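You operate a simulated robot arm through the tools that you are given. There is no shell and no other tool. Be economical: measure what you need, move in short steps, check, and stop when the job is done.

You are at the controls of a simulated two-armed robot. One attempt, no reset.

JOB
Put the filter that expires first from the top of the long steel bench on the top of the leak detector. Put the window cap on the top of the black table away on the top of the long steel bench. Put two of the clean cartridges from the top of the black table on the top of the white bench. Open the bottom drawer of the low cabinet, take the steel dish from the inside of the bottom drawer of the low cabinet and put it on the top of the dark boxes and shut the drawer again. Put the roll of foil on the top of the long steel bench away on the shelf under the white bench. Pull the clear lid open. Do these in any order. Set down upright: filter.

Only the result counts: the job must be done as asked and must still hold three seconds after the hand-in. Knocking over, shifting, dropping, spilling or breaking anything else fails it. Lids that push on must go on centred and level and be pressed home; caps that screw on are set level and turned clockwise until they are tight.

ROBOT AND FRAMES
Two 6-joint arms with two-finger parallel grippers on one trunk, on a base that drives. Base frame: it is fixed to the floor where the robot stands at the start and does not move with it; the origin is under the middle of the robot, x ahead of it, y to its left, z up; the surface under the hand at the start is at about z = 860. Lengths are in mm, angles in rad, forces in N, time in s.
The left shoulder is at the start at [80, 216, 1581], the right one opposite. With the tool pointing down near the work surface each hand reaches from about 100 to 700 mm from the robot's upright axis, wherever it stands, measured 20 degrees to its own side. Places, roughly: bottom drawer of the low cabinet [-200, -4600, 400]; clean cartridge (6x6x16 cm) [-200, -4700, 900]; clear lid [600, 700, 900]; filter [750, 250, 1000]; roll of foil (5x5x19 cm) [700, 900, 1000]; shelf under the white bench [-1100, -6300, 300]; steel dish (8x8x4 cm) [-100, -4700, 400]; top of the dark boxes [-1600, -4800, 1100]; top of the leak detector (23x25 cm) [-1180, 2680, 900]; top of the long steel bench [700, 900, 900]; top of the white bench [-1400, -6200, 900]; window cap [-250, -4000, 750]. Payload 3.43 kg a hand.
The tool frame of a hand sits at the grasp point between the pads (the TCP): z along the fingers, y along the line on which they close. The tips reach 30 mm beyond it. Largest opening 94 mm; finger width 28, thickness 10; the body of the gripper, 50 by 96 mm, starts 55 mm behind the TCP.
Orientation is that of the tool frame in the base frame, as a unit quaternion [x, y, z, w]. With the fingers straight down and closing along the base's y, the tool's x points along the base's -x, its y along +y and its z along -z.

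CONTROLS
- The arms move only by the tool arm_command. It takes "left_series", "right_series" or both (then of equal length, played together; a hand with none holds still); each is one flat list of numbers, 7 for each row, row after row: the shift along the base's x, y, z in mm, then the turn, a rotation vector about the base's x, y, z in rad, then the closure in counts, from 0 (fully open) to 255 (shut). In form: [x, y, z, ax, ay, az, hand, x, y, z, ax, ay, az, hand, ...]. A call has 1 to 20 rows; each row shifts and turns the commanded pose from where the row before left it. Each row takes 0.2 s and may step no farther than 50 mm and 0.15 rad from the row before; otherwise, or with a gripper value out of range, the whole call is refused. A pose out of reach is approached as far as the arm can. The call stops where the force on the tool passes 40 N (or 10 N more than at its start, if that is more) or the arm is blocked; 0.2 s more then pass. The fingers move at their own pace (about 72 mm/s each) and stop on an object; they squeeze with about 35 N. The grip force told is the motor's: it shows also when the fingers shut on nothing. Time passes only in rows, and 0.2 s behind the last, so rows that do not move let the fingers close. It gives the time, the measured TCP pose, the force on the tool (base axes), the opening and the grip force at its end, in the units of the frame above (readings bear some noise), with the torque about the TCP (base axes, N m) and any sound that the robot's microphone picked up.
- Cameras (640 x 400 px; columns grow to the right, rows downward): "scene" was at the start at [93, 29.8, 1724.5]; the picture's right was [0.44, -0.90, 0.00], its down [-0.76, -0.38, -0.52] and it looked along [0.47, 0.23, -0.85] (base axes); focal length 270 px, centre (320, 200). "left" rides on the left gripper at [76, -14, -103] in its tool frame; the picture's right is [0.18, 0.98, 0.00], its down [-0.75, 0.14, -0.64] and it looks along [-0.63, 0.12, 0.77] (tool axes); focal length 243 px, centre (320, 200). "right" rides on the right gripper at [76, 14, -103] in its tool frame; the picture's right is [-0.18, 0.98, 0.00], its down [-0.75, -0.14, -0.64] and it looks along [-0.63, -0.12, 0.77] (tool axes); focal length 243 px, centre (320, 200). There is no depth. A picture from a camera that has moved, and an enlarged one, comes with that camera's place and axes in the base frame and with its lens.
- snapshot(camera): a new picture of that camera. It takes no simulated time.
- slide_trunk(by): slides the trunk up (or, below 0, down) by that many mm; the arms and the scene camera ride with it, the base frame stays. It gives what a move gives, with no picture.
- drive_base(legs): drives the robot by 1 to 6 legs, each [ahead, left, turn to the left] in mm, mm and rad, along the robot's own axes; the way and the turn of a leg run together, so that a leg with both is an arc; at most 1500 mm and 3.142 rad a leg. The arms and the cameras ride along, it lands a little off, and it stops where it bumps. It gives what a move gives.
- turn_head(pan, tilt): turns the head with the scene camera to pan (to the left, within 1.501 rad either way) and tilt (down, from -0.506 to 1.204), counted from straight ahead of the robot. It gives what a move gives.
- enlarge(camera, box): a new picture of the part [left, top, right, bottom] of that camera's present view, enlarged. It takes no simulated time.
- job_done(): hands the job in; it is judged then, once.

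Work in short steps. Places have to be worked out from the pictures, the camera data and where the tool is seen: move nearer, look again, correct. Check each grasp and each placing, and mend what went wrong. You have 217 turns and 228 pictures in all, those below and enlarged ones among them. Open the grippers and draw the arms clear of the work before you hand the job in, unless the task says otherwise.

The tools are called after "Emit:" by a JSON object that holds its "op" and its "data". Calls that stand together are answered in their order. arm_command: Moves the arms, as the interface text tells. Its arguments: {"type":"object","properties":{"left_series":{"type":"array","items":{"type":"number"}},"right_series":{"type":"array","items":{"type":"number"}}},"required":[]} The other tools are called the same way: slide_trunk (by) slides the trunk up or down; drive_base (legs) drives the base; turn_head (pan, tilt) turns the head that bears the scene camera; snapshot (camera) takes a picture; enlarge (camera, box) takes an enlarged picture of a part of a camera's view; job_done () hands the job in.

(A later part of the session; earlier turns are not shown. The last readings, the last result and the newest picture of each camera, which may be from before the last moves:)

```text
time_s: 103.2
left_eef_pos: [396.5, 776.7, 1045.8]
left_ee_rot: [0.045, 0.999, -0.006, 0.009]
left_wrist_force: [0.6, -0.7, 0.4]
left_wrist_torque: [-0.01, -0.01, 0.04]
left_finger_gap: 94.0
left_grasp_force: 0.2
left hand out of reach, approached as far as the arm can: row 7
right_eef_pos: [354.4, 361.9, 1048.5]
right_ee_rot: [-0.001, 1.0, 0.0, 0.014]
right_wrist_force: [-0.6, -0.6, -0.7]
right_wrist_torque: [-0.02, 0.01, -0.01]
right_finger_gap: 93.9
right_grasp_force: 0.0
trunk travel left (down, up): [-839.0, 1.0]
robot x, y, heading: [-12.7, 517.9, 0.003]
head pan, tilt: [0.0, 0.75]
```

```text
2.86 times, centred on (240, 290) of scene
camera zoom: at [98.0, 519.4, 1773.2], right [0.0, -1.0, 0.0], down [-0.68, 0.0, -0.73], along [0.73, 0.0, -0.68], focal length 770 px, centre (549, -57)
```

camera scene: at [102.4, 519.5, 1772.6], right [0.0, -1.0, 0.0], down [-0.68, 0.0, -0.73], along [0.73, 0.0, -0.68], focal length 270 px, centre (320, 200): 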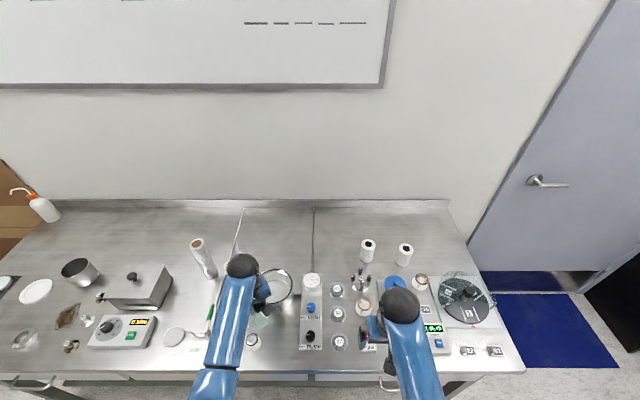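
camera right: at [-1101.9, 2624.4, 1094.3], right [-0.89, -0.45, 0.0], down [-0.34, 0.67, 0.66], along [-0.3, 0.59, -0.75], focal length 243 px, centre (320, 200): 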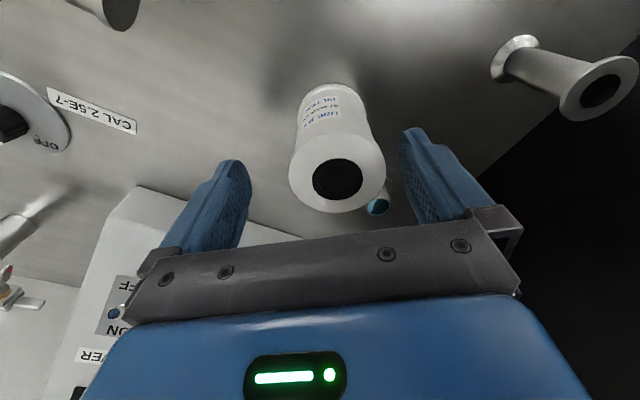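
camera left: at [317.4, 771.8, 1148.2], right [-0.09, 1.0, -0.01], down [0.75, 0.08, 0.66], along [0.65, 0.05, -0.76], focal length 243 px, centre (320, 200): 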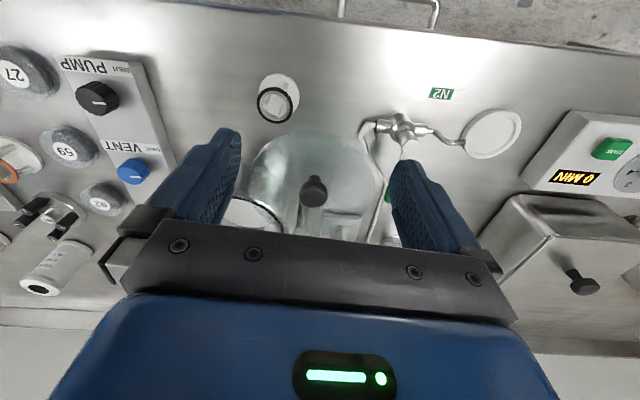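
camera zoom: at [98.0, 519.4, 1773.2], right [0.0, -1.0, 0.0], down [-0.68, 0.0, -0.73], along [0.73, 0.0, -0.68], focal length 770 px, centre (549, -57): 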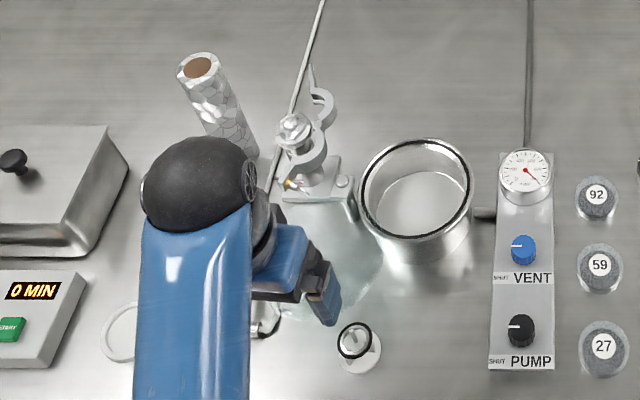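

The lid stands open. Next the foil roll, standing at about (668,936), top z≈1050. I shift the base left 220 mm, then pitch the left hand to horizontal so I can take the roll from the side (better for the low shelf).

Emit:
{"op": "drive_base", "data": {"legs": [[0, 220, 0]]}}

Emit:
{"op": "arm_command", "data": {"left_series": [0, -10, 10, 0, -0.15, -0.09, 0, 0, -10, 10, 0, -0.15, 0, 0, 0, -10, 10, 0, -0.15, 0, 0, 0, -10, 10, 0, -0.15, 0, 0, 0, -10, 10, 0, -0.15, 0, 0, 0, -10, 10, 0, -0.15, 0, 0, 0, 0, 10, 0, -0.15, 0, 0, 0, 0, 10, 0, -0.15, 0, 0, 0, 0, 0, 0, -0.15, 0, 0, 0, 0, 0, 0, -0.15, 0, 0]}}

Emit:
{"op": "snapshot", "data": {"camera": "left"}}

Emit:
{"op": "snapshot", "data": {"camera": "scene"}}

```text
time_s: 104.9
left_eef_pos: [399.5, 993.4, 1046.1]
left_ee_rot: [0.047, 0.999, -0.003, 0.009]
left_wrist_force: [-0.4, -0.7, 0.2]
left_wrist_torque: [0.04, 0.01, 0.03]
left_finger_gap: 94.1
left_grasp_force: 0.0
right_eef_pos: [355.2, 578.3, 1045.8]
right_ee_rot: [0.0, 1.0, 0.002, 0.013]
right_wrist_force: [-0.2, -0.3, -0.5]
right_wrist_torque: [0.02, 0.0, 0.0]
right_finger_gap: 94.0
right_grasp_force: 0.0
trunk travel left (down, up): [-839.0, 1.0]
robot x, y, heading: [-13.7, 742.0, 0.003]
head pan, tilt: [0.0, 0.75]
```

```text
refused: row 1 steps farther than a row can; nothing moved
```

```text
162 pictures are left
camera left: at [320.9, 987.1, 1148.3], right [-0.09, 1.0, -0.01], down [0.75, 0.08, 0.65], along [0.65, 0.05, -0.76], focal length 243 px, centre (320, 200)
```

left: 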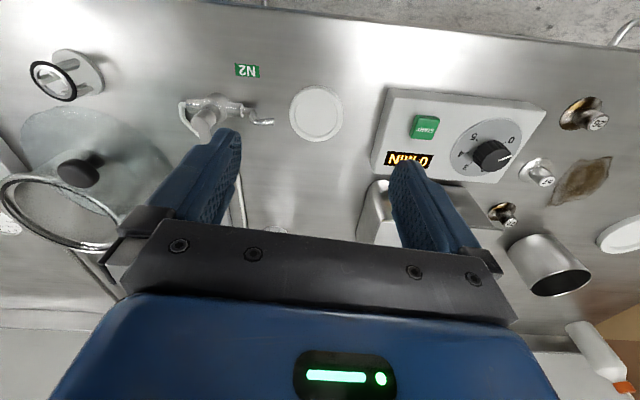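

```text
161 pictures are left
camera scene: at [101.8, 732.7, 1772.9], right [0.0, -1.0, 0.0], down [-0.68, 0.0, -0.73], along [0.73, 0.0, -0.68], focal length 270 px, centre (320, 200)
```

scene: 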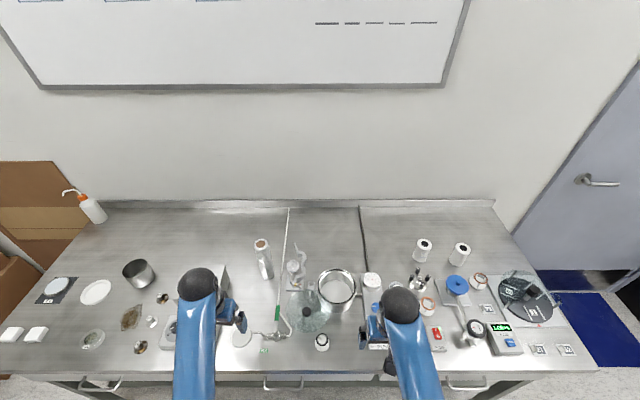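

Combined turn exceeded the row limit; I resend with the yaw fix (+0.09) split off.

Emit:
{"op": "arm_command", "data": {"left_series": [0, -8, 5, 0, 0, 0.094, 0, 0, -8, 10, 0, -0.149, 0, 0, 0, -8, 10, 0, -0.149, 0, 0, 0, -8, 10, 0, -0.149, 0, 0, 0, -8, 10, 0, -0.149, 0, 0, 0, -8, 10, 0, -0.149, 0, 0, 0, -8, 10, 0, -0.149, 0, 0, 0, 0, 10, 0, -0.149, 0, 0, 0, 0, 10, 0, -0.149, 0, 0, 0, 0, 0, 0, -0.149, 0, 0, 0, 0, 0, 0, -0.149, 0, 0]}}

Emit:
{"op": "snapshot", "data": {"camera": "left"}}

Emit:
{"op": "snapshot", "data": {"camera": "scene"}}

```text
time_s: 107.3
left_eef_pos: [399.8, 941.4, 1127.4]
left_ee_rot: [0.001, 0.739, -0.004, 0.674]
left_wrist_force: [-0.4, 0.7, -0.1]
left_wrist_torque: [0.01, 0.03, 0.0]
left_finger_gap: 94.0
left_grasp_force: 0.1
left hand out of reach, approached as far as the arm can: row 1
right_eef_pos: [355.6, 582.0, 1045.4]
right_ee_rot: [0.001, 1.0, 0.001, 0.012]
right_wrist_force: [0.6, 0.1, 0.7]
right_wrist_torque: [-0.04, 0.01, 0.01]
right_finger_gap: 93.8
right_grasp_force: 0.1
trunk travel left (down, up): [-839.0, 1.0]
robot x, y, heading: [-12.4, 738.7, -0.001]
head pan, tilt: [0.0, 0.75]
```

```text
160 pictures are left
camera left: at [290.6, 927.6, 1060.9], right [-0.01, 0.98, -0.19], down [-0.57, 0.15, 0.81], along [0.82, 0.11, 0.56], focal length 243 px, centre (320, 200)
```

left: 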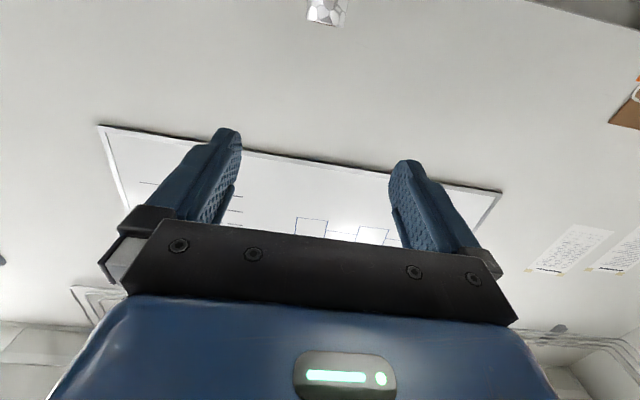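

```text
159 pictures are left
camera scene: at [101.6, 740.1, 1772.9], right [0.0, -1.0, 0.0], down [-0.68, 0.0, -0.73], along [0.73, 0.0, -0.68], focal length 270 px, centre (320, 200)
```

scene: 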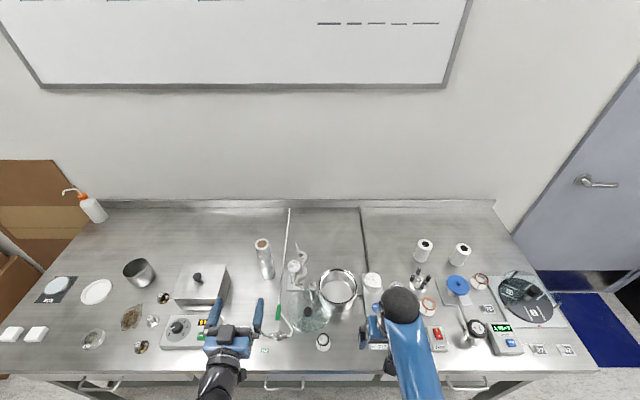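

Hand is horizontal. I move forward above the roll (fingers at z≈1127 clear its top), then check before lowering.

Emit:
{"op": "arm_command", "data": {"left_series": [45, -1, 0, 0, 0, 0, 0, 45, -1, 0, 0, 0, 0, 0, 45, -1, 0, 0, 0, 0, 0, 45, -1, 0, 0, 0, 0, 0, 45, -1, 0, 0, 0, 0, 0, 43, 0, 0, 0, 0, 0, 0, 0, 0, 0, 0, 0, 0, 0]}}

Emit:
{"op": "enlarge", "data": {"camera": "scene", "box": [210, 200, 330, 320]}}

Emit:
{"op": "snapshot", "data": {"camera": "left"}}

```text
time_s: 108.9
left_eef_pos: [669.3, 934.5, 1128.3]
left_ee_rot: [0.003, 0.728, -0.003, 0.685]
left_wrist_force: [-1.2, 0.2, -0.6]
left_wrist_torque: [0.01, 0.01, -0.02]
left_finger_gap: 94.1
left_grasp_force: 0.0
right_eef_pos: [355.7, 582.3, 1046.1]
right_ee_rot: [0.001, 1.0, -0.001, 0.012]
right_wrist_force: [-0.3, 0.1, 0.7]
right_wrist_torque: [-0.03, -0.02, 0.03]
right_finger_gap: 94.1
right_grasp_force: 0.2
trunk travel left (down, up): [-839.0, 1.0]
robot x, y, heading: [-14.3, 739.3, -0.003]
head pan, tilt: [0.0, 0.75]
```

```text
3.33 times, centred on (270, 260) of scene
camera zoom: at [100.7, 739.8, 1773.0], right [0.0, -1.0, 0.0], down [-0.68, 0.0, -0.73], along [0.73, 0.0, -0.68], focal length 898 px, centre (487, 0)
```

zoom: 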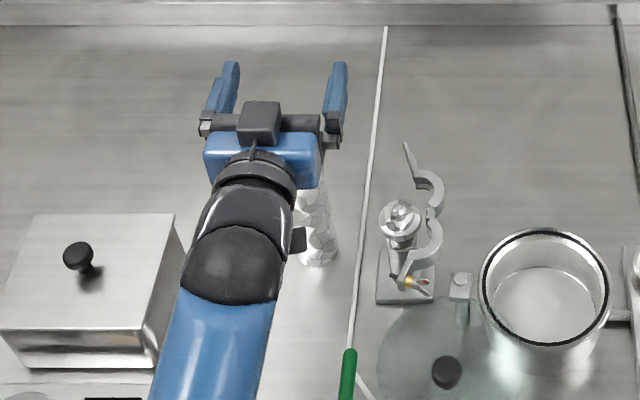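

```text
157 pictures are left
camera left: at [561.9, 921.9, 1059.7], right [0.0, 0.98, -0.18], down [-0.59, 0.15, 0.79], along [0.81, 0.11, 0.58], focal length 243 px, centre (320, 200)
```

left: 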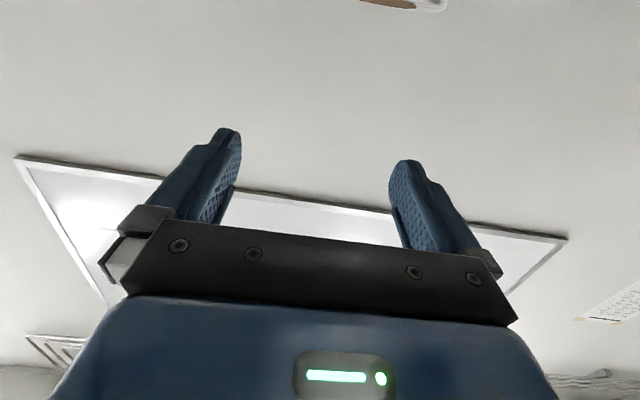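

Alignment is good (roll y≈934–940). I shift 3 mm left and lower around the roll to z≈1003.

Emit:
{"op": "arm_command", "data": {"left_series": [-4, 3, -25, 0, -0.03, 0, 0, 0, 0, -25, 0, 0, 0, 0, 0, 0, -25, 0, 0, 0, 0, 0, 0, -25, 0, 0, 0, 0, 0, 0, -25, 0, 0, 0, 0, 0, 0, 0, 0, 0, 0, 0]}}

Emit:
{"op": "enlarge", "data": {"camera": "scene", "box": [210, 200, 330, 320]}}

Emit:
{"op": "snapshot", "data": {"camera": "left"}}

```text
time_s: 110.3
left_eef_pos: [666.0, 939.8, 1005.4]
left_ee_rot: [0.006, 0.718, -0.005, 0.696]
left_wrist_force: [0.2, -0.3, 0.5]
left_wrist_torque: [0.0, 0.02, 0.0]
left_finger_gap: 93.9
left_grasp_force: 0.0
left hand out of reach, approached as far as the arm can: row 1, 2
right_eef_pos: [355.6, 581.3, 1046.9]
right_ee_rot: [0.001, 1.0, 0.0, 0.012]
right_wrist_force: [0.4, -0.1, -0.2]
right_wrist_torque: [0.03, 0.01, -0.03]
right_finger_gap: 94.1
right_grasp_force: 0.0
trunk travel left (down, up): [-839.0, 1.0]
robot x, y, heading: [-16.4, 746.3, -0.004]
head pan, tilt: [0.0, 0.75]
```

```text
3.33 times, centred on (270, 260) of scene
camera zoom: at [101.2, 739.5, 1772.9], right [0.0, -1.0, 0.0], down [-0.68, 0.0, -0.73], along [0.73, 0.0, -0.68], focal length 898 px, centre (487, 0)
```

zoom: 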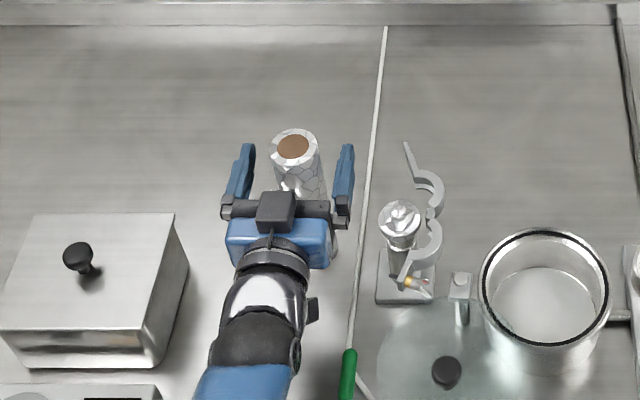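

```text
155 pictures are left
camera left: at [560.2, 926.7, 933.1], right [0.01, 0.98, -0.18], down [-0.62, 0.15, 0.77], along [0.79, 0.11, 0.61], focal length 243 px, centre (320, 200)
```

left: 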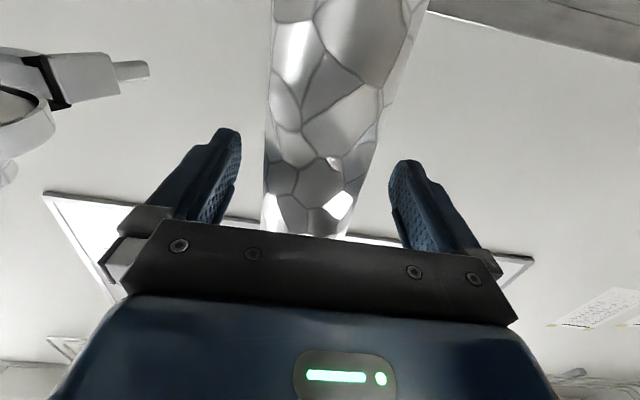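

The roll is centred between the fingers. I close on it.

Emit:
{"op": "arm_command", "data": {"left_series": [0, 0, 0, 0, 0, 0, 255, 0, 0, 0, 0, 0, 0, 255, 0, 0, 0, 0, 0, 0, 255, 0, 0, 0, 0, 0, 0, 255, 0, 0, 15, 0, 0, 0, 255, 0, 0, 15, 0, 0, 0, 255, 0, 0, 15, 0, 0, 0, 255]}}

Emit:
{"op": "snapshot", "data": {"camera": "left"}}

Emit:
{"op": "enlarge", "data": {"camera": "scene", "box": [210, 200, 330, 320]}}

```text
time_s: 111.9
left_eef_pos: [665.5, 940.9, 1052.0]
left_ee_rot: [0.004, 0.719, -0.004, 0.695]
left_wrist_force: [0.0, 0.1, -3.8]
left_wrist_torque: [0.0, -0.03, 0.02]
left_finger_gap: 51.5
left_grasp_force: 35.0
right_eef_pos: [356.1, 580.9, 1046.4]
right_ee_rot: [0.001, 1.0, 0.001, 0.012]
right_wrist_force: [0.4, 0.0, -0.1]
right_wrist_torque: [0.0, 0.0, 0.04]
right_finger_gap: 94.0
right_grasp_force: 0.1
trunk travel left (down, up): [-839.0, 1.0]
robot x, y, heading: [-10.6, 738.4, 0.002]
head pan, tilt: [0.0, 0.75]
```

```text
154 pictures are left
camera left: at [560.6, 928.0, 980.2], right [0.01, 0.98, -0.18], down [-0.61, 0.15, 0.77], along [0.79, 0.11, 0.6], focal length 243 px, centre (320, 200)
```

left: 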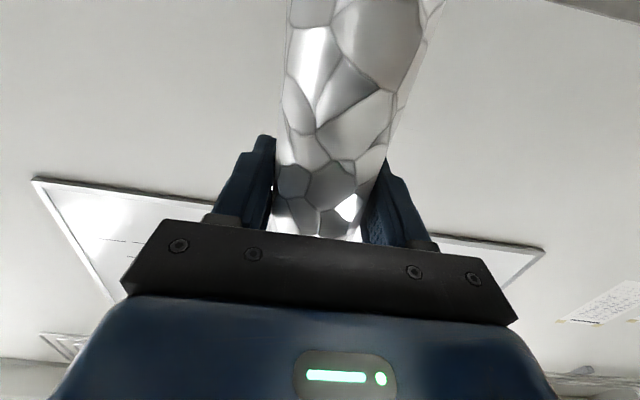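

```text
3.33 times, centred on (270, 260) of scene
camera zoom: at [102.1, 739.8, 1772.8], right [0.0, -1.0, 0.0], down [-0.68, 0.0, -0.73], along [0.73, 0.0, -0.68], focal length 898 px, centre (487, 0)
```

zoom: 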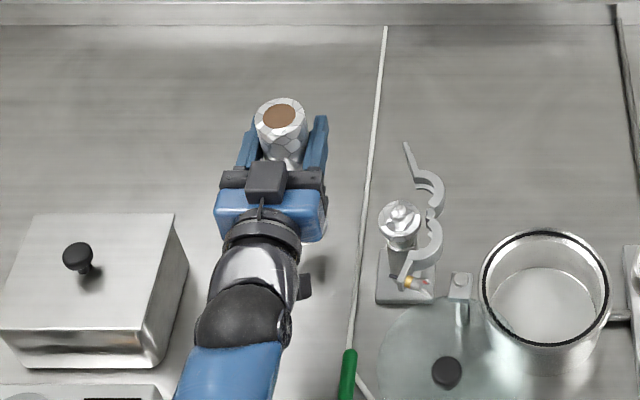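

Foil held. I raise it and pull back in front of the robot.

Emit:
{"op": "arm_command", "data": {"left_series": [0, 0, 40, 0, 0, 0, 255, 0, 0, 40, 0, 0, 0, 255, -40, 0, 0, 0, 0, 0, 255, -45, 0, 0, 0, 0, 0, 255, -45, 0, 0, 0, 0, 0, 255, -45, 0, 0, 0, 0, 0, 255, -45, 0, 0, 0, 0, 0, 255, -45, 0, 0, 0, 0, 0, 255, -30, 0, 0, 0, 0, 0, 255]}}

Emit:
{"op": "drive_base", "data": {"legs": [[-140, 0, 0], [0, 0, -1.571]]}}

Emit:
{"op": "turn_head", "data": {"pan": 0.0, "tilt": 0.3}}

Emit:
{"op": "snapshot", "data": {"camera": "scene"}}

```text
time_s: 113.9
left_eef_pos: [371.6, 948.1, 1107.0]
left_ee_rot: [-0.001, 0.718, -0.008, 0.696]
left_wrist_force: [0.2, -0.5, -3.6]
left_wrist_torque: [0.07, 0.0, 0.02]
left_finger_gap: 51.6
left_grasp_force: 34.4
left hand out of reach, approached as far as the arm can: row 1, 2
right_eef_pos: [354.5, 581.1, 1047.1]
right_ee_rot: [0.002, 1.0, 0.0, 0.012]
right_wrist_force: [0.1, -0.4, -0.2]
right_wrist_torque: [-0.01, 0.03, 0.03]
right_finger_gap: 93.8
right_grasp_force: 0.0
trunk travel left (down, up): [-839.0, 1.0]
robot x, y, heading: [-9.7, 737.9, -0.004]
head pan, tilt: [0.0, 0.75]
```

```text
time_s: 119.0
left_eef_pos: [61.7, 358.5, 1104.5]
left_ee_rot: [0.506, 0.509, -0.491, 0.493]
left_wrist_force: [0.6, 1.0, -3.7]
left_wrist_torque: [0.01, 0.03, 0.01]
left_finger_gap: 51.7
left_grasp_force: 35.1
right_eef_pos: [-304.3, 368.0, 1047.0]
right_ee_rot: [0.701, 0.713, -0.009, 0.009]
right_wrist_force: [0.3, -0.1, -0.6]
right_wrist_torque: [-0.01, -0.02, 0.01]
right_finger_gap: 94.0
right_grasp_force: 0.1
trunk travel left (down, up): [-839.0, 1.0]
robot x, y, heading: [-148.7, 737.8, -1.555]
head pan, tilt: [0.0, 0.75]
```

```text
time_s: 119.9
left_eef_pos: [61.6, 359.1, 1105.9]
left_ee_rot: [0.507, 0.511, -0.49, 0.493]
left_wrist_force: [-0.2, -0.8, -4.4]
left_wrist_torque: [-0.05, -0.02, 0.0]
left_finger_gap: 51.5
left_grasp_force: 35.4
right_eef_pos: [-303.5, 368.0, 1046.9]
right_ee_rot: [0.701, 0.713, -0.008, 0.008]
right_wrist_force: [-1.0, -0.9, 0.3]
right_wrist_torque: [0.02, 0.02, 0.0]
right_finger_gap: 93.9
right_grasp_force: 0.1
trunk travel left (down, up): [-839.0, 1.0]
robot x, y, heading: [-152.3, 740.7, -1.552]
head pan, tilt: [0.0, 0.3]
```

```text
152 pictures are left
camera scene: at [-148.4, 615.9, 1813.2], right [-1.0, -0.02, 0.0], down [-0.01, 0.3, -0.95], along [0.02, -0.95, -0.3], focal length 270 px, centre (320, 200)
```

scene: 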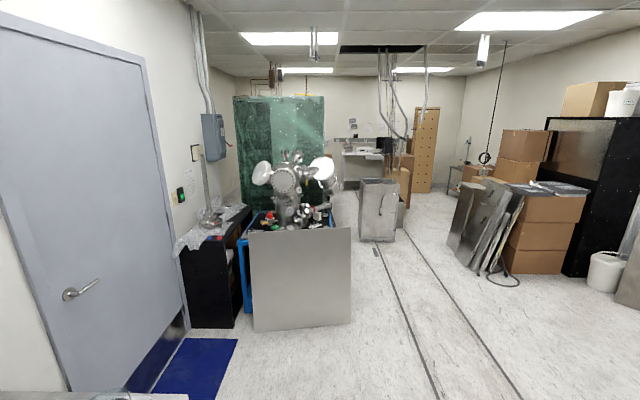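

I now face −y. The way passes right (−x side) of the panel in front; I drive ahead, strafe to x≈-950, and go on to y≈-1500, then look.

Emit:
{"op": "drive_base", "data": {"legs": [[900, 0, -0.019], [700, -800, 0], [600, 0, 0]]}}

Emit:
{"op": "snapshot", "data": {"camera": "scene"}}

```text
time_s: 132.7
left_eef_pos: [-747.0, -1829.3, 1107.7]
left_ee_rot: [0.512, 0.503, -0.496, 0.487]
left_wrist_force: [-0.3, 0.7, -3.6]
left_wrist_torque: [-0.01, -0.02, 0.01]
left_finger_gap: 51.6
left_grasp_force: 34.6
right_eef_pos: [-1111.3, -1811.0, 1045.8]
right_ee_rot: [0.71, 0.704, -0.009, 0.009]
right_wrist_force: [-1.3, -0.7, -0.5]
right_wrist_torque: [-0.02, -0.02, 0.0]
right_finger_gap: 93.7
right_grasp_force: 0.2
trunk travel left (down, up): [-839.0, 1.0]
robot x, y, heading: [-951.7, -1448.4, -1.576]
head pan, tilt: [0.0, 0.3]
```

```text
151 pictures are left
camera scene: at [-949.3, -1565.6, 1813.5], right [-1.0, 0.01, 0.0], down [0.0, 0.29, -0.96], along [-0.01, -0.96, -0.29], focal length 270 px, centre (320, 200)
```

scene: 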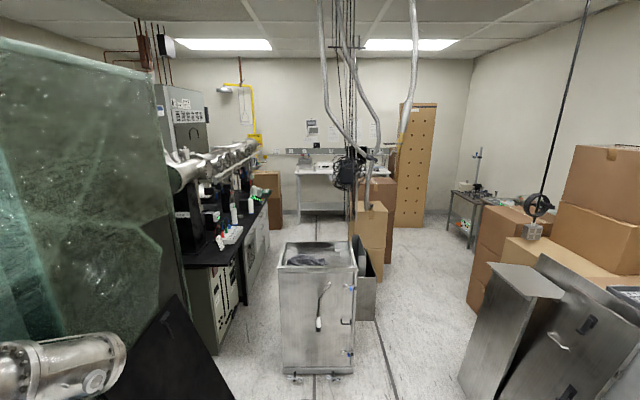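

A cart stands mid-aisle; the left gap looks too narrow (~400 mm) and the right side has panels and boxes. I enlarge to judge the passage.

Emit:
{"op": "enlarge", "data": {"camera": "scene", "box": [180, 130, 340, 270]}}

Emit:
{"op": "enlarge", "data": {"camera": "scene", "box": [320, 140, 520, 320]}}

Emit:
{"op": "turn_head", "data": {"pan": 0.0, "tilt": 0.75}}

Emit:
{"op": "snapshot", "data": {"camera": "scene"}}

```text
2.86 times, centred on (260, 200) of scene
camera zoom: at [-949.3, -1565.6, 1813.5], right [-1.0, 0.01, 0.0], down [0.0, 0.29, -0.96], along [-0.01, -0.96, -0.29], focal length 770 px, centre (491, 200)
```

zoom: 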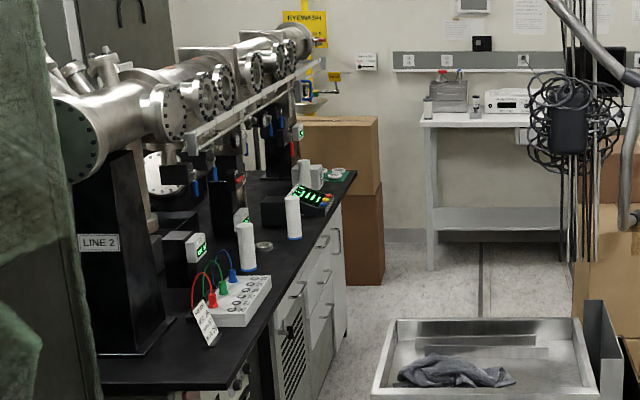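

```text
2.22 times, centred on (420, 230) of scene
camera zoom: at [-949.3, -1565.6, 1813.5], right [-1.0, 0.01, 0.0], down [0.0, 0.29, -0.96], along [-0.01, -0.96, -0.29], focal length 599 px, centre (98, 133)
```

zoom: 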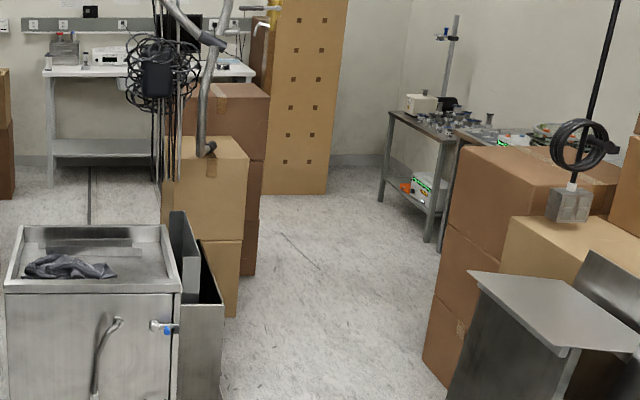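

```text
time_s: 133.6
left_eef_pos: [-746.8, -1831.6, 1106.1]
left_ee_rot: [0.513, 0.504, -0.496, 0.486]
left_wrist_force: [0.6, 0.0, -3.7]
left_wrist_torque: [-0.05, 0.0, 0.01]
left_finger_gap: 51.7
left_grasp_force: 35.3
right_eef_pos: [-1111.5, -1811.7, 1045.4]
right_ee_rot: [0.71, 0.704, -0.009, 0.008]
right_wrist_force: [-0.7, 0.1, 0.0]
right_wrist_torque: [0.01, -0.02, 0.03]
right_finger_gap: 93.7
right_grasp_force: 0.1
trunk travel left (down, up): [-839.0, 1.0]
robot x, y, heading: [-948.2, -1445.0, -1.581]
head pan, tilt: [0.0, 0.75]
```

```text
148 pictures are left
camera scene: at [-949.2, -1558.6, 1772.9], right [-1.0, 0.01, 0.0], down [0.01, 0.68, -0.73], along [-0.01, -0.73, -0.68], focal length 270 px, centre (320, 200)
```

scene: 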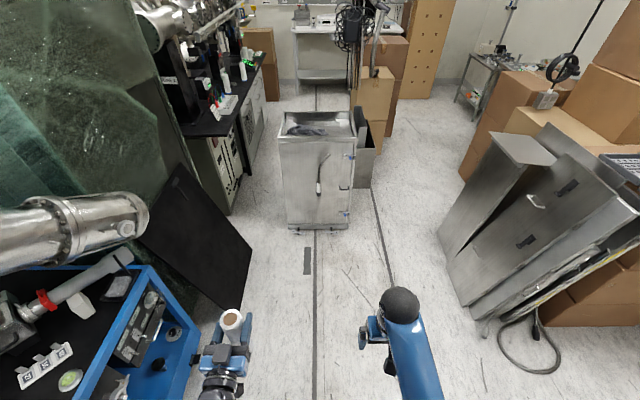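

I enlarge the cabinet side to measure the left gap properly.

Emit:
{"op": "enlarge", "data": {"camera": "scene", "box": [170, 40, 370, 240]}}

```text
2.00 times, centred on (270, 140) of scene
camera zoom: at [-949.2, -1558.6, 1772.9], right [-1.0, 0.01, 0.0], down [0.01, 0.68, -0.73], along [-0.01, -0.73, -0.68], focal length 539 px, centre (420, 320)
```

zoom: 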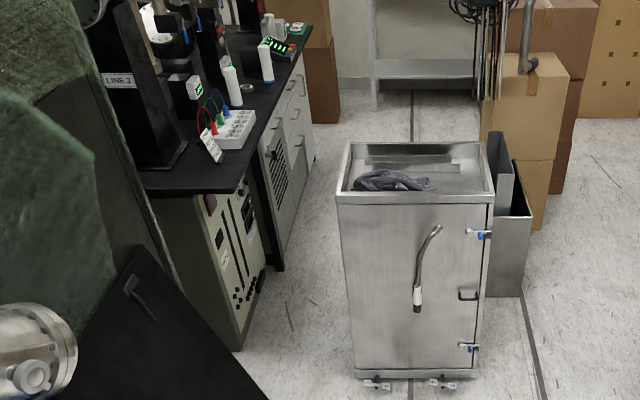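

The left gap is too narrow for the base, so I take the right-hand corridor (≈700 mm between cart and plates). First two waypoints, then look.

Emit:
{"op": "drive_base", "data": {"legs": [[850, -640, 0.01]]}}

Emit:
{"op": "snapshot", "data": {"camera": "scene"}}

```text
time_s: 139.1
left_eef_pos: [-1383.0, -2686.8, 1107.3]
left_ee_rot: [0.506, 0.51, -0.49, 0.493]
left_wrist_force: [0.0, 0.6, -5.4]
left_wrist_torque: [-0.02, -0.02, -0.02]
left_finger_gap: 51.8
left_grasp_force: 35.0
right_eef_pos: [-1748.9, -2675.7, 1046.4]
right_ee_rot: [0.701, 0.713, -0.009, 0.008]
right_wrist_force: [-0.5, 0.5, -0.2]
right_wrist_torque: [-0.02, 0.03, -0.05]
right_finger_gap: 94.0
right_grasp_force: 0.1
trunk travel left (down, up): [-839.0, 1.0]
robot x, y, heading: [-1598.1, -2302.8, -1.55]
head pan, tilt: [0.0, 0.75]
```

```text
146 pictures are left
camera scene: at [-1592.7, -2417.6, 1773.0], right [-1.0, -0.02, 0.0], down [-0.01, 0.68, -0.73], along [0.01, -0.73, -0.68], focal length 270 px, centre (320, 200)
```

scene: 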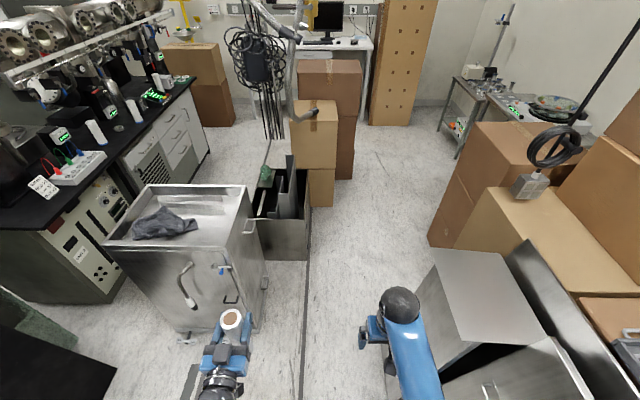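

Clear corridor visible. I proceed past the cart, then angle right around the bin and the boxes.

Emit:
{"op": "drive_base", "data": {"legs": [[800, -10, -0.02], [750, -420, 0], [350, -70, 0]]}}

Emit:
{"op": "snapshot", "data": {"camera": "scene"}}

```text
time_s: 145.6
left_eef_pos: [-1577.3, -3784.4, 1110.8]
left_ee_rot: [0.491, 0.518, -0.479, 0.511]
left_wrist_force: [-0.7, -0.8, -2.7]
left_wrist_torque: [-0.01, 0.02, 0.0]
left_finger_gap: 51.7
left_grasp_force: 34.6
right_eef_pos: [-1950.4, -3795.2, 1052.3]
right_ee_rot: [0.681, 0.732, -0.012, 0.016]
right_wrist_force: [0.1, 1.3, 0.2]
right_wrist_torque: [-0.04, -0.02, -0.02]
right_finger_gap: 93.8
right_grasp_force: 0.0
trunk travel left (down, up): [-839.0, 1.0]
robot x, y, heading: [-1812.1, -3434.3, -1.499]
head pan, tilt: [0.0, 0.75]
stopped in leg 2: the robot was blocked; the commanded pose is now the measured one
```

```text
145 pictures are left
camera scene: at [-1801.6, -3506.5, 1775.3], right [-1.0, -0.07, 0.0], down [-0.05, 0.66, -0.75], along [0.05, -0.74, -0.67], focal length 270 px, centre (320, 200)
```

scene: 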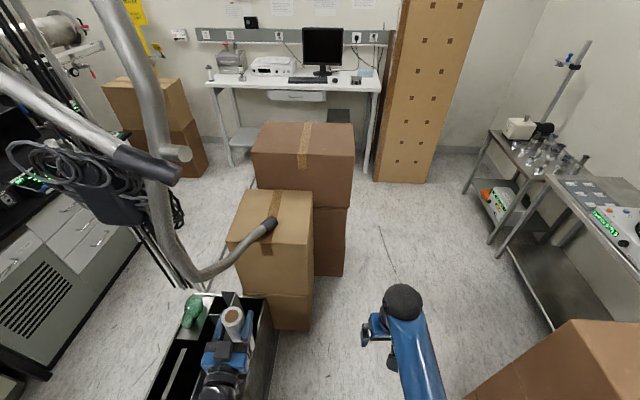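

The base was blocked at (-1812,-3434). I look to the right and down-left to see what I touch.

Emit:
{"op": "turn_head", "data": {"pan": -1.3, "tilt": 0.9}}

Emit:
{"op": "snapshot", "data": {"camera": "scene"}}

Emit:
{"op": "turn_head", "data": {"pan": 1.0, "tilt": 0.9}}

Emit:
{"op": "snapshot", "data": {"camera": "scene"}}

Emit:
{"op": "snapshot", "data": {"camera": "right"}}

```text
time_s: 147.1
left_eef_pos: [-1580.0, -3785.5, 1113.7]
left_ee_rot: [0.49, 0.516, -0.481, 0.512]
left_wrist_force: [-1.0, -0.6, -4.2]
left_wrist_torque: [-0.01, -0.03, 0.01]
left_finger_gap: 51.9
left_grasp_force: 35.2
right_eef_pos: [-1951.6, -3794.3, 1053.7]
right_ee_rot: [0.682, 0.731, -0.014, 0.018]
right_wrist_force: [-0.4, -0.1, -0.3]
right_wrist_torque: [-0.02, 0.0, -0.05]
right_finger_gap: 94.0
right_grasp_force: 0.0
trunk travel left (down, up): [-839.0, 1.0]
robot x, y, heading: [-1813.8, -3436.5, -1.501]
head pan, tilt: [-1.3, 0.901]
```

```text
144 pictures are left
camera scene: at [-1878.8, -3447.6, 1761.9], right [-0.33, 0.94, -0.02], down [0.74, 0.24, -0.63], along [-0.59, -0.23, -0.78], focal length 270 px, centre (320, 200)
```

scene: 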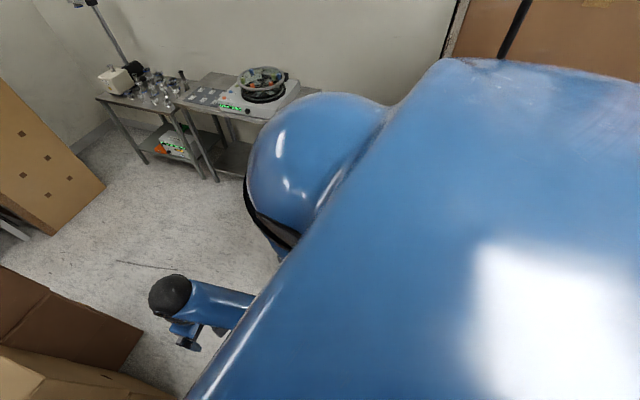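

```text
time_s: 149.2
left_eef_pos: [-1580.5, -3784.8, 1113.0]
left_ee_rot: [0.49, 0.516, -0.481, 0.512]
left_wrist_force: [-0.2, 0.3, -3.7]
left_wrist_torque: [-0.07, -0.03, 0.0]
left_finger_gap: 51.6
left_grasp_force: 34.5
right_eef_pos: [-1953.0, -3796.0, 1054.2]
right_ee_rot: [0.683, 0.73, -0.014, 0.018]
right_wrist_force: [0.1, 0.3, 0.0]
right_wrist_torque: [-0.02, -0.04, 0.02]
right_finger_gap: 94.1
right_grasp_force: 0.0
trunk travel left (down, up): [-839.0, 1.0]
robot x, y, heading: [-1811.6, -3436.0, -1.506]
head pan, tilt: [1.0, 0.901]
```

```text
143 pictures are left
camera scene: at [-1742.0, -3459.1, 1762.2], right [-0.48, -0.88, 0.02], down [-0.69, 0.36, -0.63], along [0.54, -0.32, -0.78], focal length 270 px, centre (320, 200)
```

scene: 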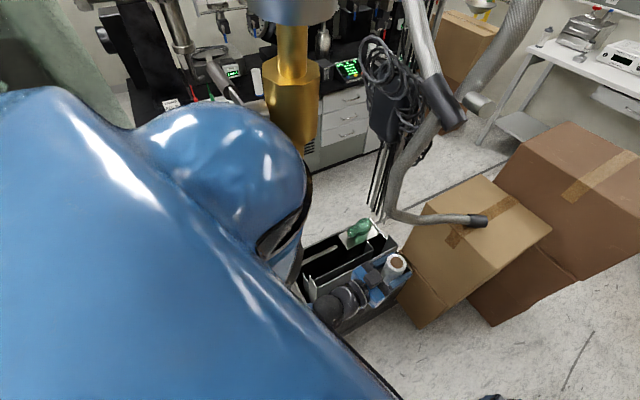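

```text
142 pictures are left
camera right: at [-1944.5, -3713.4, 1154.5], right [0.99, -0.12, 0.01], down [-0.09, -0.73, 0.68], along [-0.07, -0.67, -0.74], focal length 243 px, centre (320, 200)
```

right: 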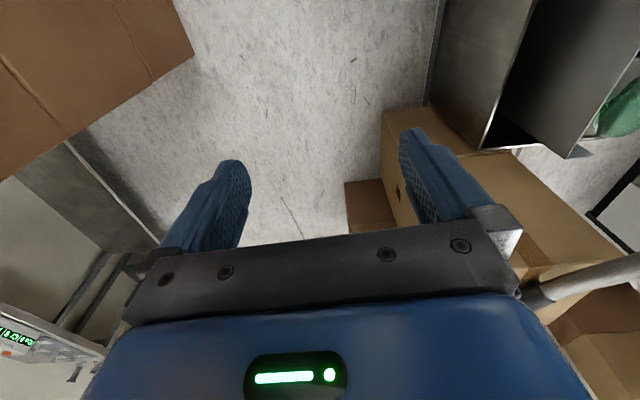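

I look closer at the gold object near the left shoulder and the right side.

Emit:
{"op": "enlarge", "data": {"camera": "scene", "box": [180, 0, 520, 240]}}

Emit:
{"op": "turn_head", "data": {"pan": -1.5, "tilt": 0.3}}

Emit:
{"op": "snapshot", "data": {"camera": "scene"}}

```text
1.67 times, centred on (350, 120) of scene
camera zoom: at [-1742.0, -3459.1, 1762.2], right [-0.48, -0.88, 0.02], down [-0.69, 0.36, -0.63], along [0.54, -0.32, -0.78], focal length 449 px, centre (270, 333)
```

zoom: 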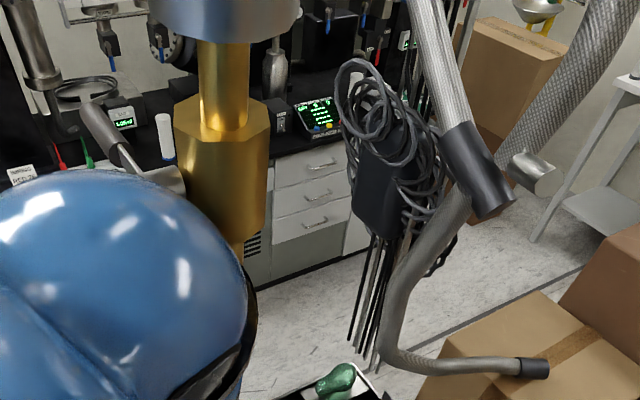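

```text
time_s: 151.5
left_eef_pos: [-1579.9, -3785.3, 1113.0]
left_ee_rot: [0.491, 0.515, -0.482, 0.511]
left_wrist_force: [-0.2, 0.6, -3.5]
left_wrist_torque: [0.0, 0.01, -0.03]
left_finger_gap: 51.8
left_grasp_force: 35.2
right_eef_pos: [-1951.9, -3795.5, 1054.7]
right_ee_rot: [0.683, 0.73, -0.014, 0.018]
right_wrist_force: [-0.4, -1.2, 0.3]
right_wrist_torque: [0.02, -0.03, 0.0]
right_finger_gap: 94.1
right_grasp_force: 0.1
trunk travel left (down, up): [-839.0, 1.0]
robot x, y, heading: [-1812.3, -3436.3, -1.502]
head pan, tilt: [-1.499, 0.3]
```

```text
140 pictures are left
camera scene: at [-1901.0, -3434.2, 1813.8], right [-0.14, 0.99, -0.03], down [0.29, 0.02, -0.96], along [-0.95, -0.14, -0.29], focal length 270 px, centre (320, 200)
```

scene: 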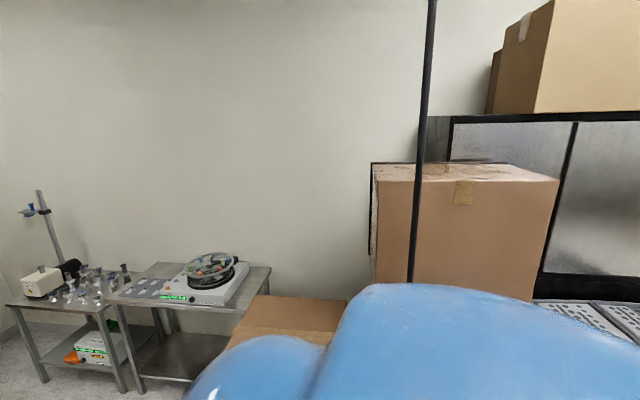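

I look left and up to see what hangs there.

Emit:
{"op": "turn_head", "data": {"pan": 0.9, "tilt": -0.1}}

Emit:
{"op": "snapshot", "data": {"camera": "scene"}}

```text
time_s: 153.7
left_eef_pos: [-1580.9, -3784.6, 1113.1]
left_ee_rot: [0.491, 0.514, -0.483, 0.511]
left_wrist_force: [0.3, 0.2, -4.6]
left_wrist_torque: [0.01, 0.03, 0.04]
left_finger_gap: 51.6
left_grasp_force: 35.1
right_eef_pos: [-1952.6, -3795.1, 1054.4]
right_ee_rot: [0.683, 0.73, -0.014, 0.018]
right_wrist_force: [-0.6, 0.0, -0.1]
right_wrist_torque: [0.01, 0.03, 0.01]
right_finger_gap: 94.1
right_grasp_force: 0.0
trunk travel left (down, up): [-839.0, 1.0]
robot x, y, heading: [-1812.7, -3435.2, -1.502]
head pan, tilt: [0.901, -0.099]
```

```text
139 pictures are left
camera scene: at [-1737.3, -3469.7, 1851.3], right [-0.57, -0.82, 0.02], down [0.08, -0.08, -0.99], along [0.82, -0.56, 0.11], focal length 270 px, centre (320, 200)
```

scene: 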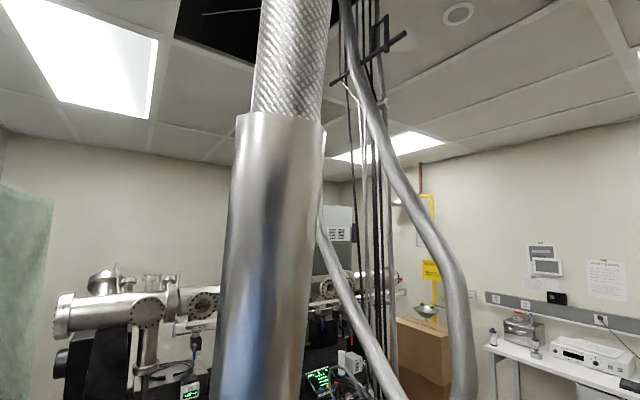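

It is a hanging hose with a gold fitting touching my left shoulder. I back off, straighten, sidestep right, and look again.

Emit:
{"op": "drive_base", "data": {"legs": [[-120, 0, -0.07], [0, -170, 0]]}}

Emit:
{"op": "turn_head", "data": {"pan": 0.7, "tilt": 0.2}}

Emit:
{"op": "snapshot", "data": {"camera": "scene"}}

```text
time_s: 155.5
left_eef_pos: [-1652.5, -3724.1, 1099.9]
left_ee_rot: [0.523, 0.499, -0.5, 0.477]
left_wrist_force: [0.5, -0.5, -4.4]
left_wrist_torque: [-0.03, 0.01, -0.04]
left_finger_gap: 51.4
left_grasp_force: 34.8
right_eef_pos: [-2023.1, -3696.5, 1044.7]
right_ee_rot: [0.719, 0.695, -0.006, 0.005]
right_wrist_force: [0.9, -0.4, 0.2]
right_wrist_torque: [0.01, 0.07, 0.03]
right_finger_gap: 94.1
right_grasp_force: 0.0
trunk travel left (down, up): [-839.0, 1.0]
robot x, y, heading: [-1849.2, -3322.4, -1.608]
head pan, tilt: [0.901, -0.099]
stopped in leg 2: the robot was blocked; the commanded pose is now the measured one
```

```text
time_s: 156.3
left_eef_pos: [-1659.3, -3722.9, 1103.6]
left_ee_rot: [0.524, 0.496, -0.499, 0.479]
left_wrist_force: [-0.7, 0.0, -3.6]
left_wrist_torque: [-0.04, 0.0, 0.03]
left_finger_gap: 51.7
left_grasp_force: 34.8
right_eef_pos: [-2030.1, -3694.6, 1042.9]
right_ee_rot: [0.72, 0.694, -0.004, 0.01]
right_wrist_force: [0.6, -0.5, -0.2]
right_wrist_torque: [0.03, -0.04, -0.01]
right_finger_gap: 94.0
right_grasp_force: 0.1
trunk travel left (down, up): [-839.0, 1.0]
robot x, y, heading: [-1853.8, -3324.1, -1.606]
head pan, tilt: [0.7, 0.201]
```

```text
138 pictures are left
camera scene: at [-1794.6, -3430.6, 1822.5], right [-0.79, -0.62, 0.0], down [-0.12, 0.16, -0.98], along [0.61, -0.77, -0.2], focal length 270 px, centre (320, 200)
```

scene: 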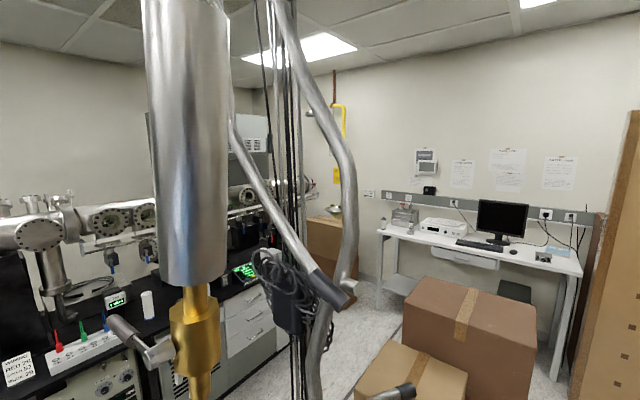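

The base (about ±340 mm) is squeezed between the bin corner on the left and the plates behind-right. I go straight ahead a little first, then sidestep right.

Emit:
{"op": "drive_base", "data": {"legs": [[110, 0, 0], [0, -100, 0]]}}

Emit:
{"op": "turn_head", "data": {"pan": 0.3, "tilt": 0.9}}

Emit:
{"op": "snapshot", "data": {"camera": "scene"}}

```text
time_s: 158.3
left_eef_pos: [-1756.0, -3827.5, 1103.1]
left_ee_rot: [0.523, 0.497, -0.502, 0.477]
left_wrist_force: [0.2, -0.4, -4.3]
left_wrist_torque: [-0.03, 0.0, -0.07]
left_finger_gap: 51.5
left_grasp_force: 34.7
right_eef_pos: [-2128.0, -3797.4, 1045.9]
right_ee_rot: [0.72, 0.694, -0.008, 0.008]
right_wrist_force: [0.7, -0.2, 0.3]
right_wrist_torque: [0.0, 0.02, 0.01]
right_finger_gap: 93.9
right_grasp_force: 0.1
trunk travel left (down, up): [-839.0, 1.0]
robot x, y, heading: [-1958.9, -3428.7, -1.61]
head pan, tilt: [0.7, 0.201]
```

```text
time_s: 159.3
left_eef_pos: [-1766.7, -3828.6, 1103.7]
left_ee_rot: [0.525, 0.495, -0.5, 0.479]
left_wrist_force: [0.0, 0.3, -4.0]
left_wrist_torque: [0.0, -0.01, 0.01]
left_finger_gap: 51.7
left_grasp_force: 34.5
right_eef_pos: [-2136.1, -3798.0, 1044.2]
right_ee_rot: [0.72, 0.694, -0.004, 0.009]
right_wrist_force: [-1.1, 0.6, -0.2]
right_wrist_torque: [0.02, -0.03, 0.01]
right_finger_gap: 93.9
right_grasp_force: 0.1
trunk travel left (down, up): [-839.0, 1.0]
robot x, y, heading: [-1954.8, -3428.2, -1.609]
head pan, tilt: [0.3, 0.901]
```

```text
137 pictures are left
camera scene: at [-1938.5, -3534.2, 1761.0], right [-0.97, -0.26, 0.0], down [-0.2, 0.76, -0.62], along [0.16, -0.6, -0.78], focal length 270 px, centre (320, 200)
```

scene: 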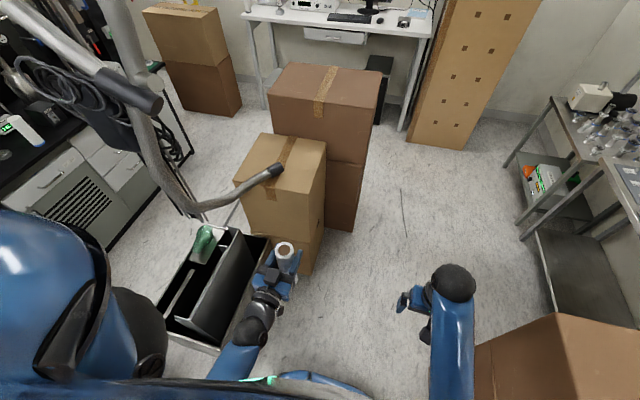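

The way ahead is now open. I thread between light box and right box, then go diagonally right of the dark boxes toward the white bench.

Emit:
{"op": "drive_base", "data": {"legs": [[0, 0, 0.038], [650, -125, 0], [390, -320, 0]]}}

Emit:
{"op": "turn_head", "data": {"pan": 0.3, "tilt": 0.6}}

Emit:
{"op": "snapshot", "data": {"camera": "scene"}}

```text
time_s: 166.0
left_eef_pos: [-2171.1, -4874.9, 1104.0]
left_ee_rot: [0.508, 0.512, -0.485, 0.495]
left_wrist_force: [0.2, 0.3, -4.5]
left_wrist_torque: [0.0, 0.04, -0.01]
left_finger_gap: 51.4
left_grasp_force: 34.8
right_eef_pos: [-2543.6, -4869.5, 1044.8]
right_ee_rot: [0.697, 0.717, -0.005, 0.009]
right_wrist_force: [0.3, 0.5, -0.3]
right_wrist_torque: [-0.02, 0.01, -0.02]
right_finger_gap: 94.0
right_grasp_force: 0.1
trunk travel left (down, up): [-839.0, 1.0]
robot x, y, heading: [-2391.9, -4493.1, -1.544]
head pan, tilt: [0.3, 0.901]
```

```text
time_s: 166.8
left_eef_pos: [-2173.0, -4877.7, 1102.5]
left_ee_rot: [0.509, 0.512, -0.485, 0.494]
left_wrist_force: [-0.4, -0.2, -3.8]
left_wrist_torque: [-0.04, 0.02, 0.0]
left_finger_gap: 51.7
left_grasp_force: 35.2
right_eef_pos: [-2545.2, -4871.0, 1044.1]
right_ee_rot: [0.697, 0.717, -0.004, 0.009]
right_wrist_force: [0.6, 0.3, -0.3]
right_wrist_torque: [0.0, -0.02, 0.01]
right_finger_gap: 94.1
right_grasp_force: 0.1
trunk travel left (down, up): [-839.0, 1.0]
robot x, y, heading: [-2388.6, -4492.1, -1.55]
head pan, tilt: [0.3, 0.6]
```

```text
136 pictures are left
camera scene: at [-2359.2, -4606.8, 1785.7], right [-0.95, -0.32, 0.0], down [-0.18, 0.54, -0.82], along [0.27, -0.78, -0.57], focal length 270 px, centre (320, 200)
```

scene: 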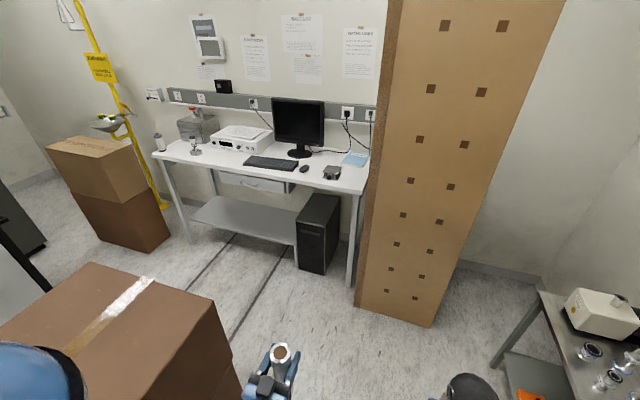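

The white bench's front is at y≈-5980, its shelf spans x≈-1650…-650. I drive there, facing the shelf from about (-1230,-5380).

Emit:
{"op": "drive_base", "data": {"legs": [[880, 0, -0.021], [0, 1150, 0]]}}

Emit:
{"op": "turn_head", "data": {"pan": 0.0, "tilt": 0.8}}

Emit:
{"op": "snapshot", "data": {"camera": "scene"}}

```text
time_s: 176.9
left_eef_pos: [-1017.6, -5742.7, 1103.1]
left_ee_rot: [0.514, 0.506, -0.489, 0.49]
left_wrist_force: [0.0, -1.0, -4.6]
left_wrist_torque: [-0.05, 0.0, 0.02]
left_finger_gap: 51.8
left_grasp_force: 35.1
right_eef_pos: [-1389.4, -5727.8, 1044.5]
right_ee_rot: [0.706, 0.708, -0.004, 0.01]
right_wrist_force: [0.1, -0.6, -0.3]
right_wrist_torque: [0.05, -0.01, -0.02]
right_finger_gap: 94.0
right_grasp_force: 0.0
trunk travel left (down, up): [-839.0, 1.0]
robot x, y, heading: [-1221.7, -5355.9, -1.57]
head pan, tilt: [0.3, 0.6]
```

```text
time_s: 177.7
left_eef_pos: [-1016.9, -5742.6, 1103.9]
left_ee_rot: [0.515, 0.506, -0.491, 0.489]
left_wrist_force: [0.7, -0.1, -4.2]
left_wrist_torque: [-0.03, 0.01, 0.03]
left_finger_gap: 51.8
left_grasp_force: 35.0
right_eef_pos: [-1388.2, -5727.4, 1044.3]
right_ee_rot: [0.706, 0.709, -0.005, 0.009]
right_wrist_force: [-0.6, 0.0, 1.1]
right_wrist_torque: [0.0, 0.03, 0.0]
right_finger_gap: 93.9
right_grasp_force: 0.0
trunk travel left (down, up): [-839.0, 1.0]
robot x, y, heading: [-1227.4, -5348.8, -1.567]
head pan, tilt: [0.0, 0.799]
```

```text
135 pictures are left
camera scene: at [-1222.7, -5464.7, 1768.9], right [-1.0, 0.0, 0.0], down [0.0, 0.72, -0.7], along [0.0, -0.7, -0.72], focal length 270 px, centre (320, 200)
```

scene: 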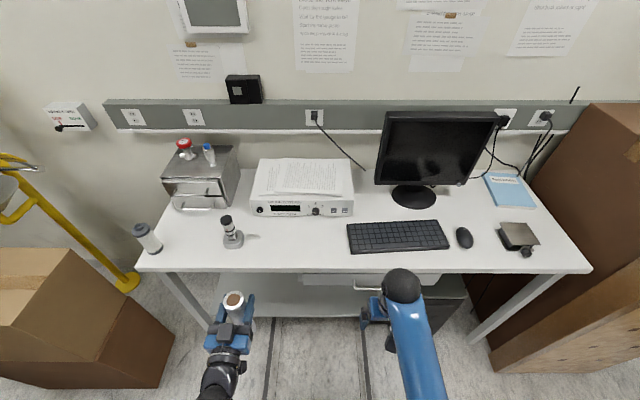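

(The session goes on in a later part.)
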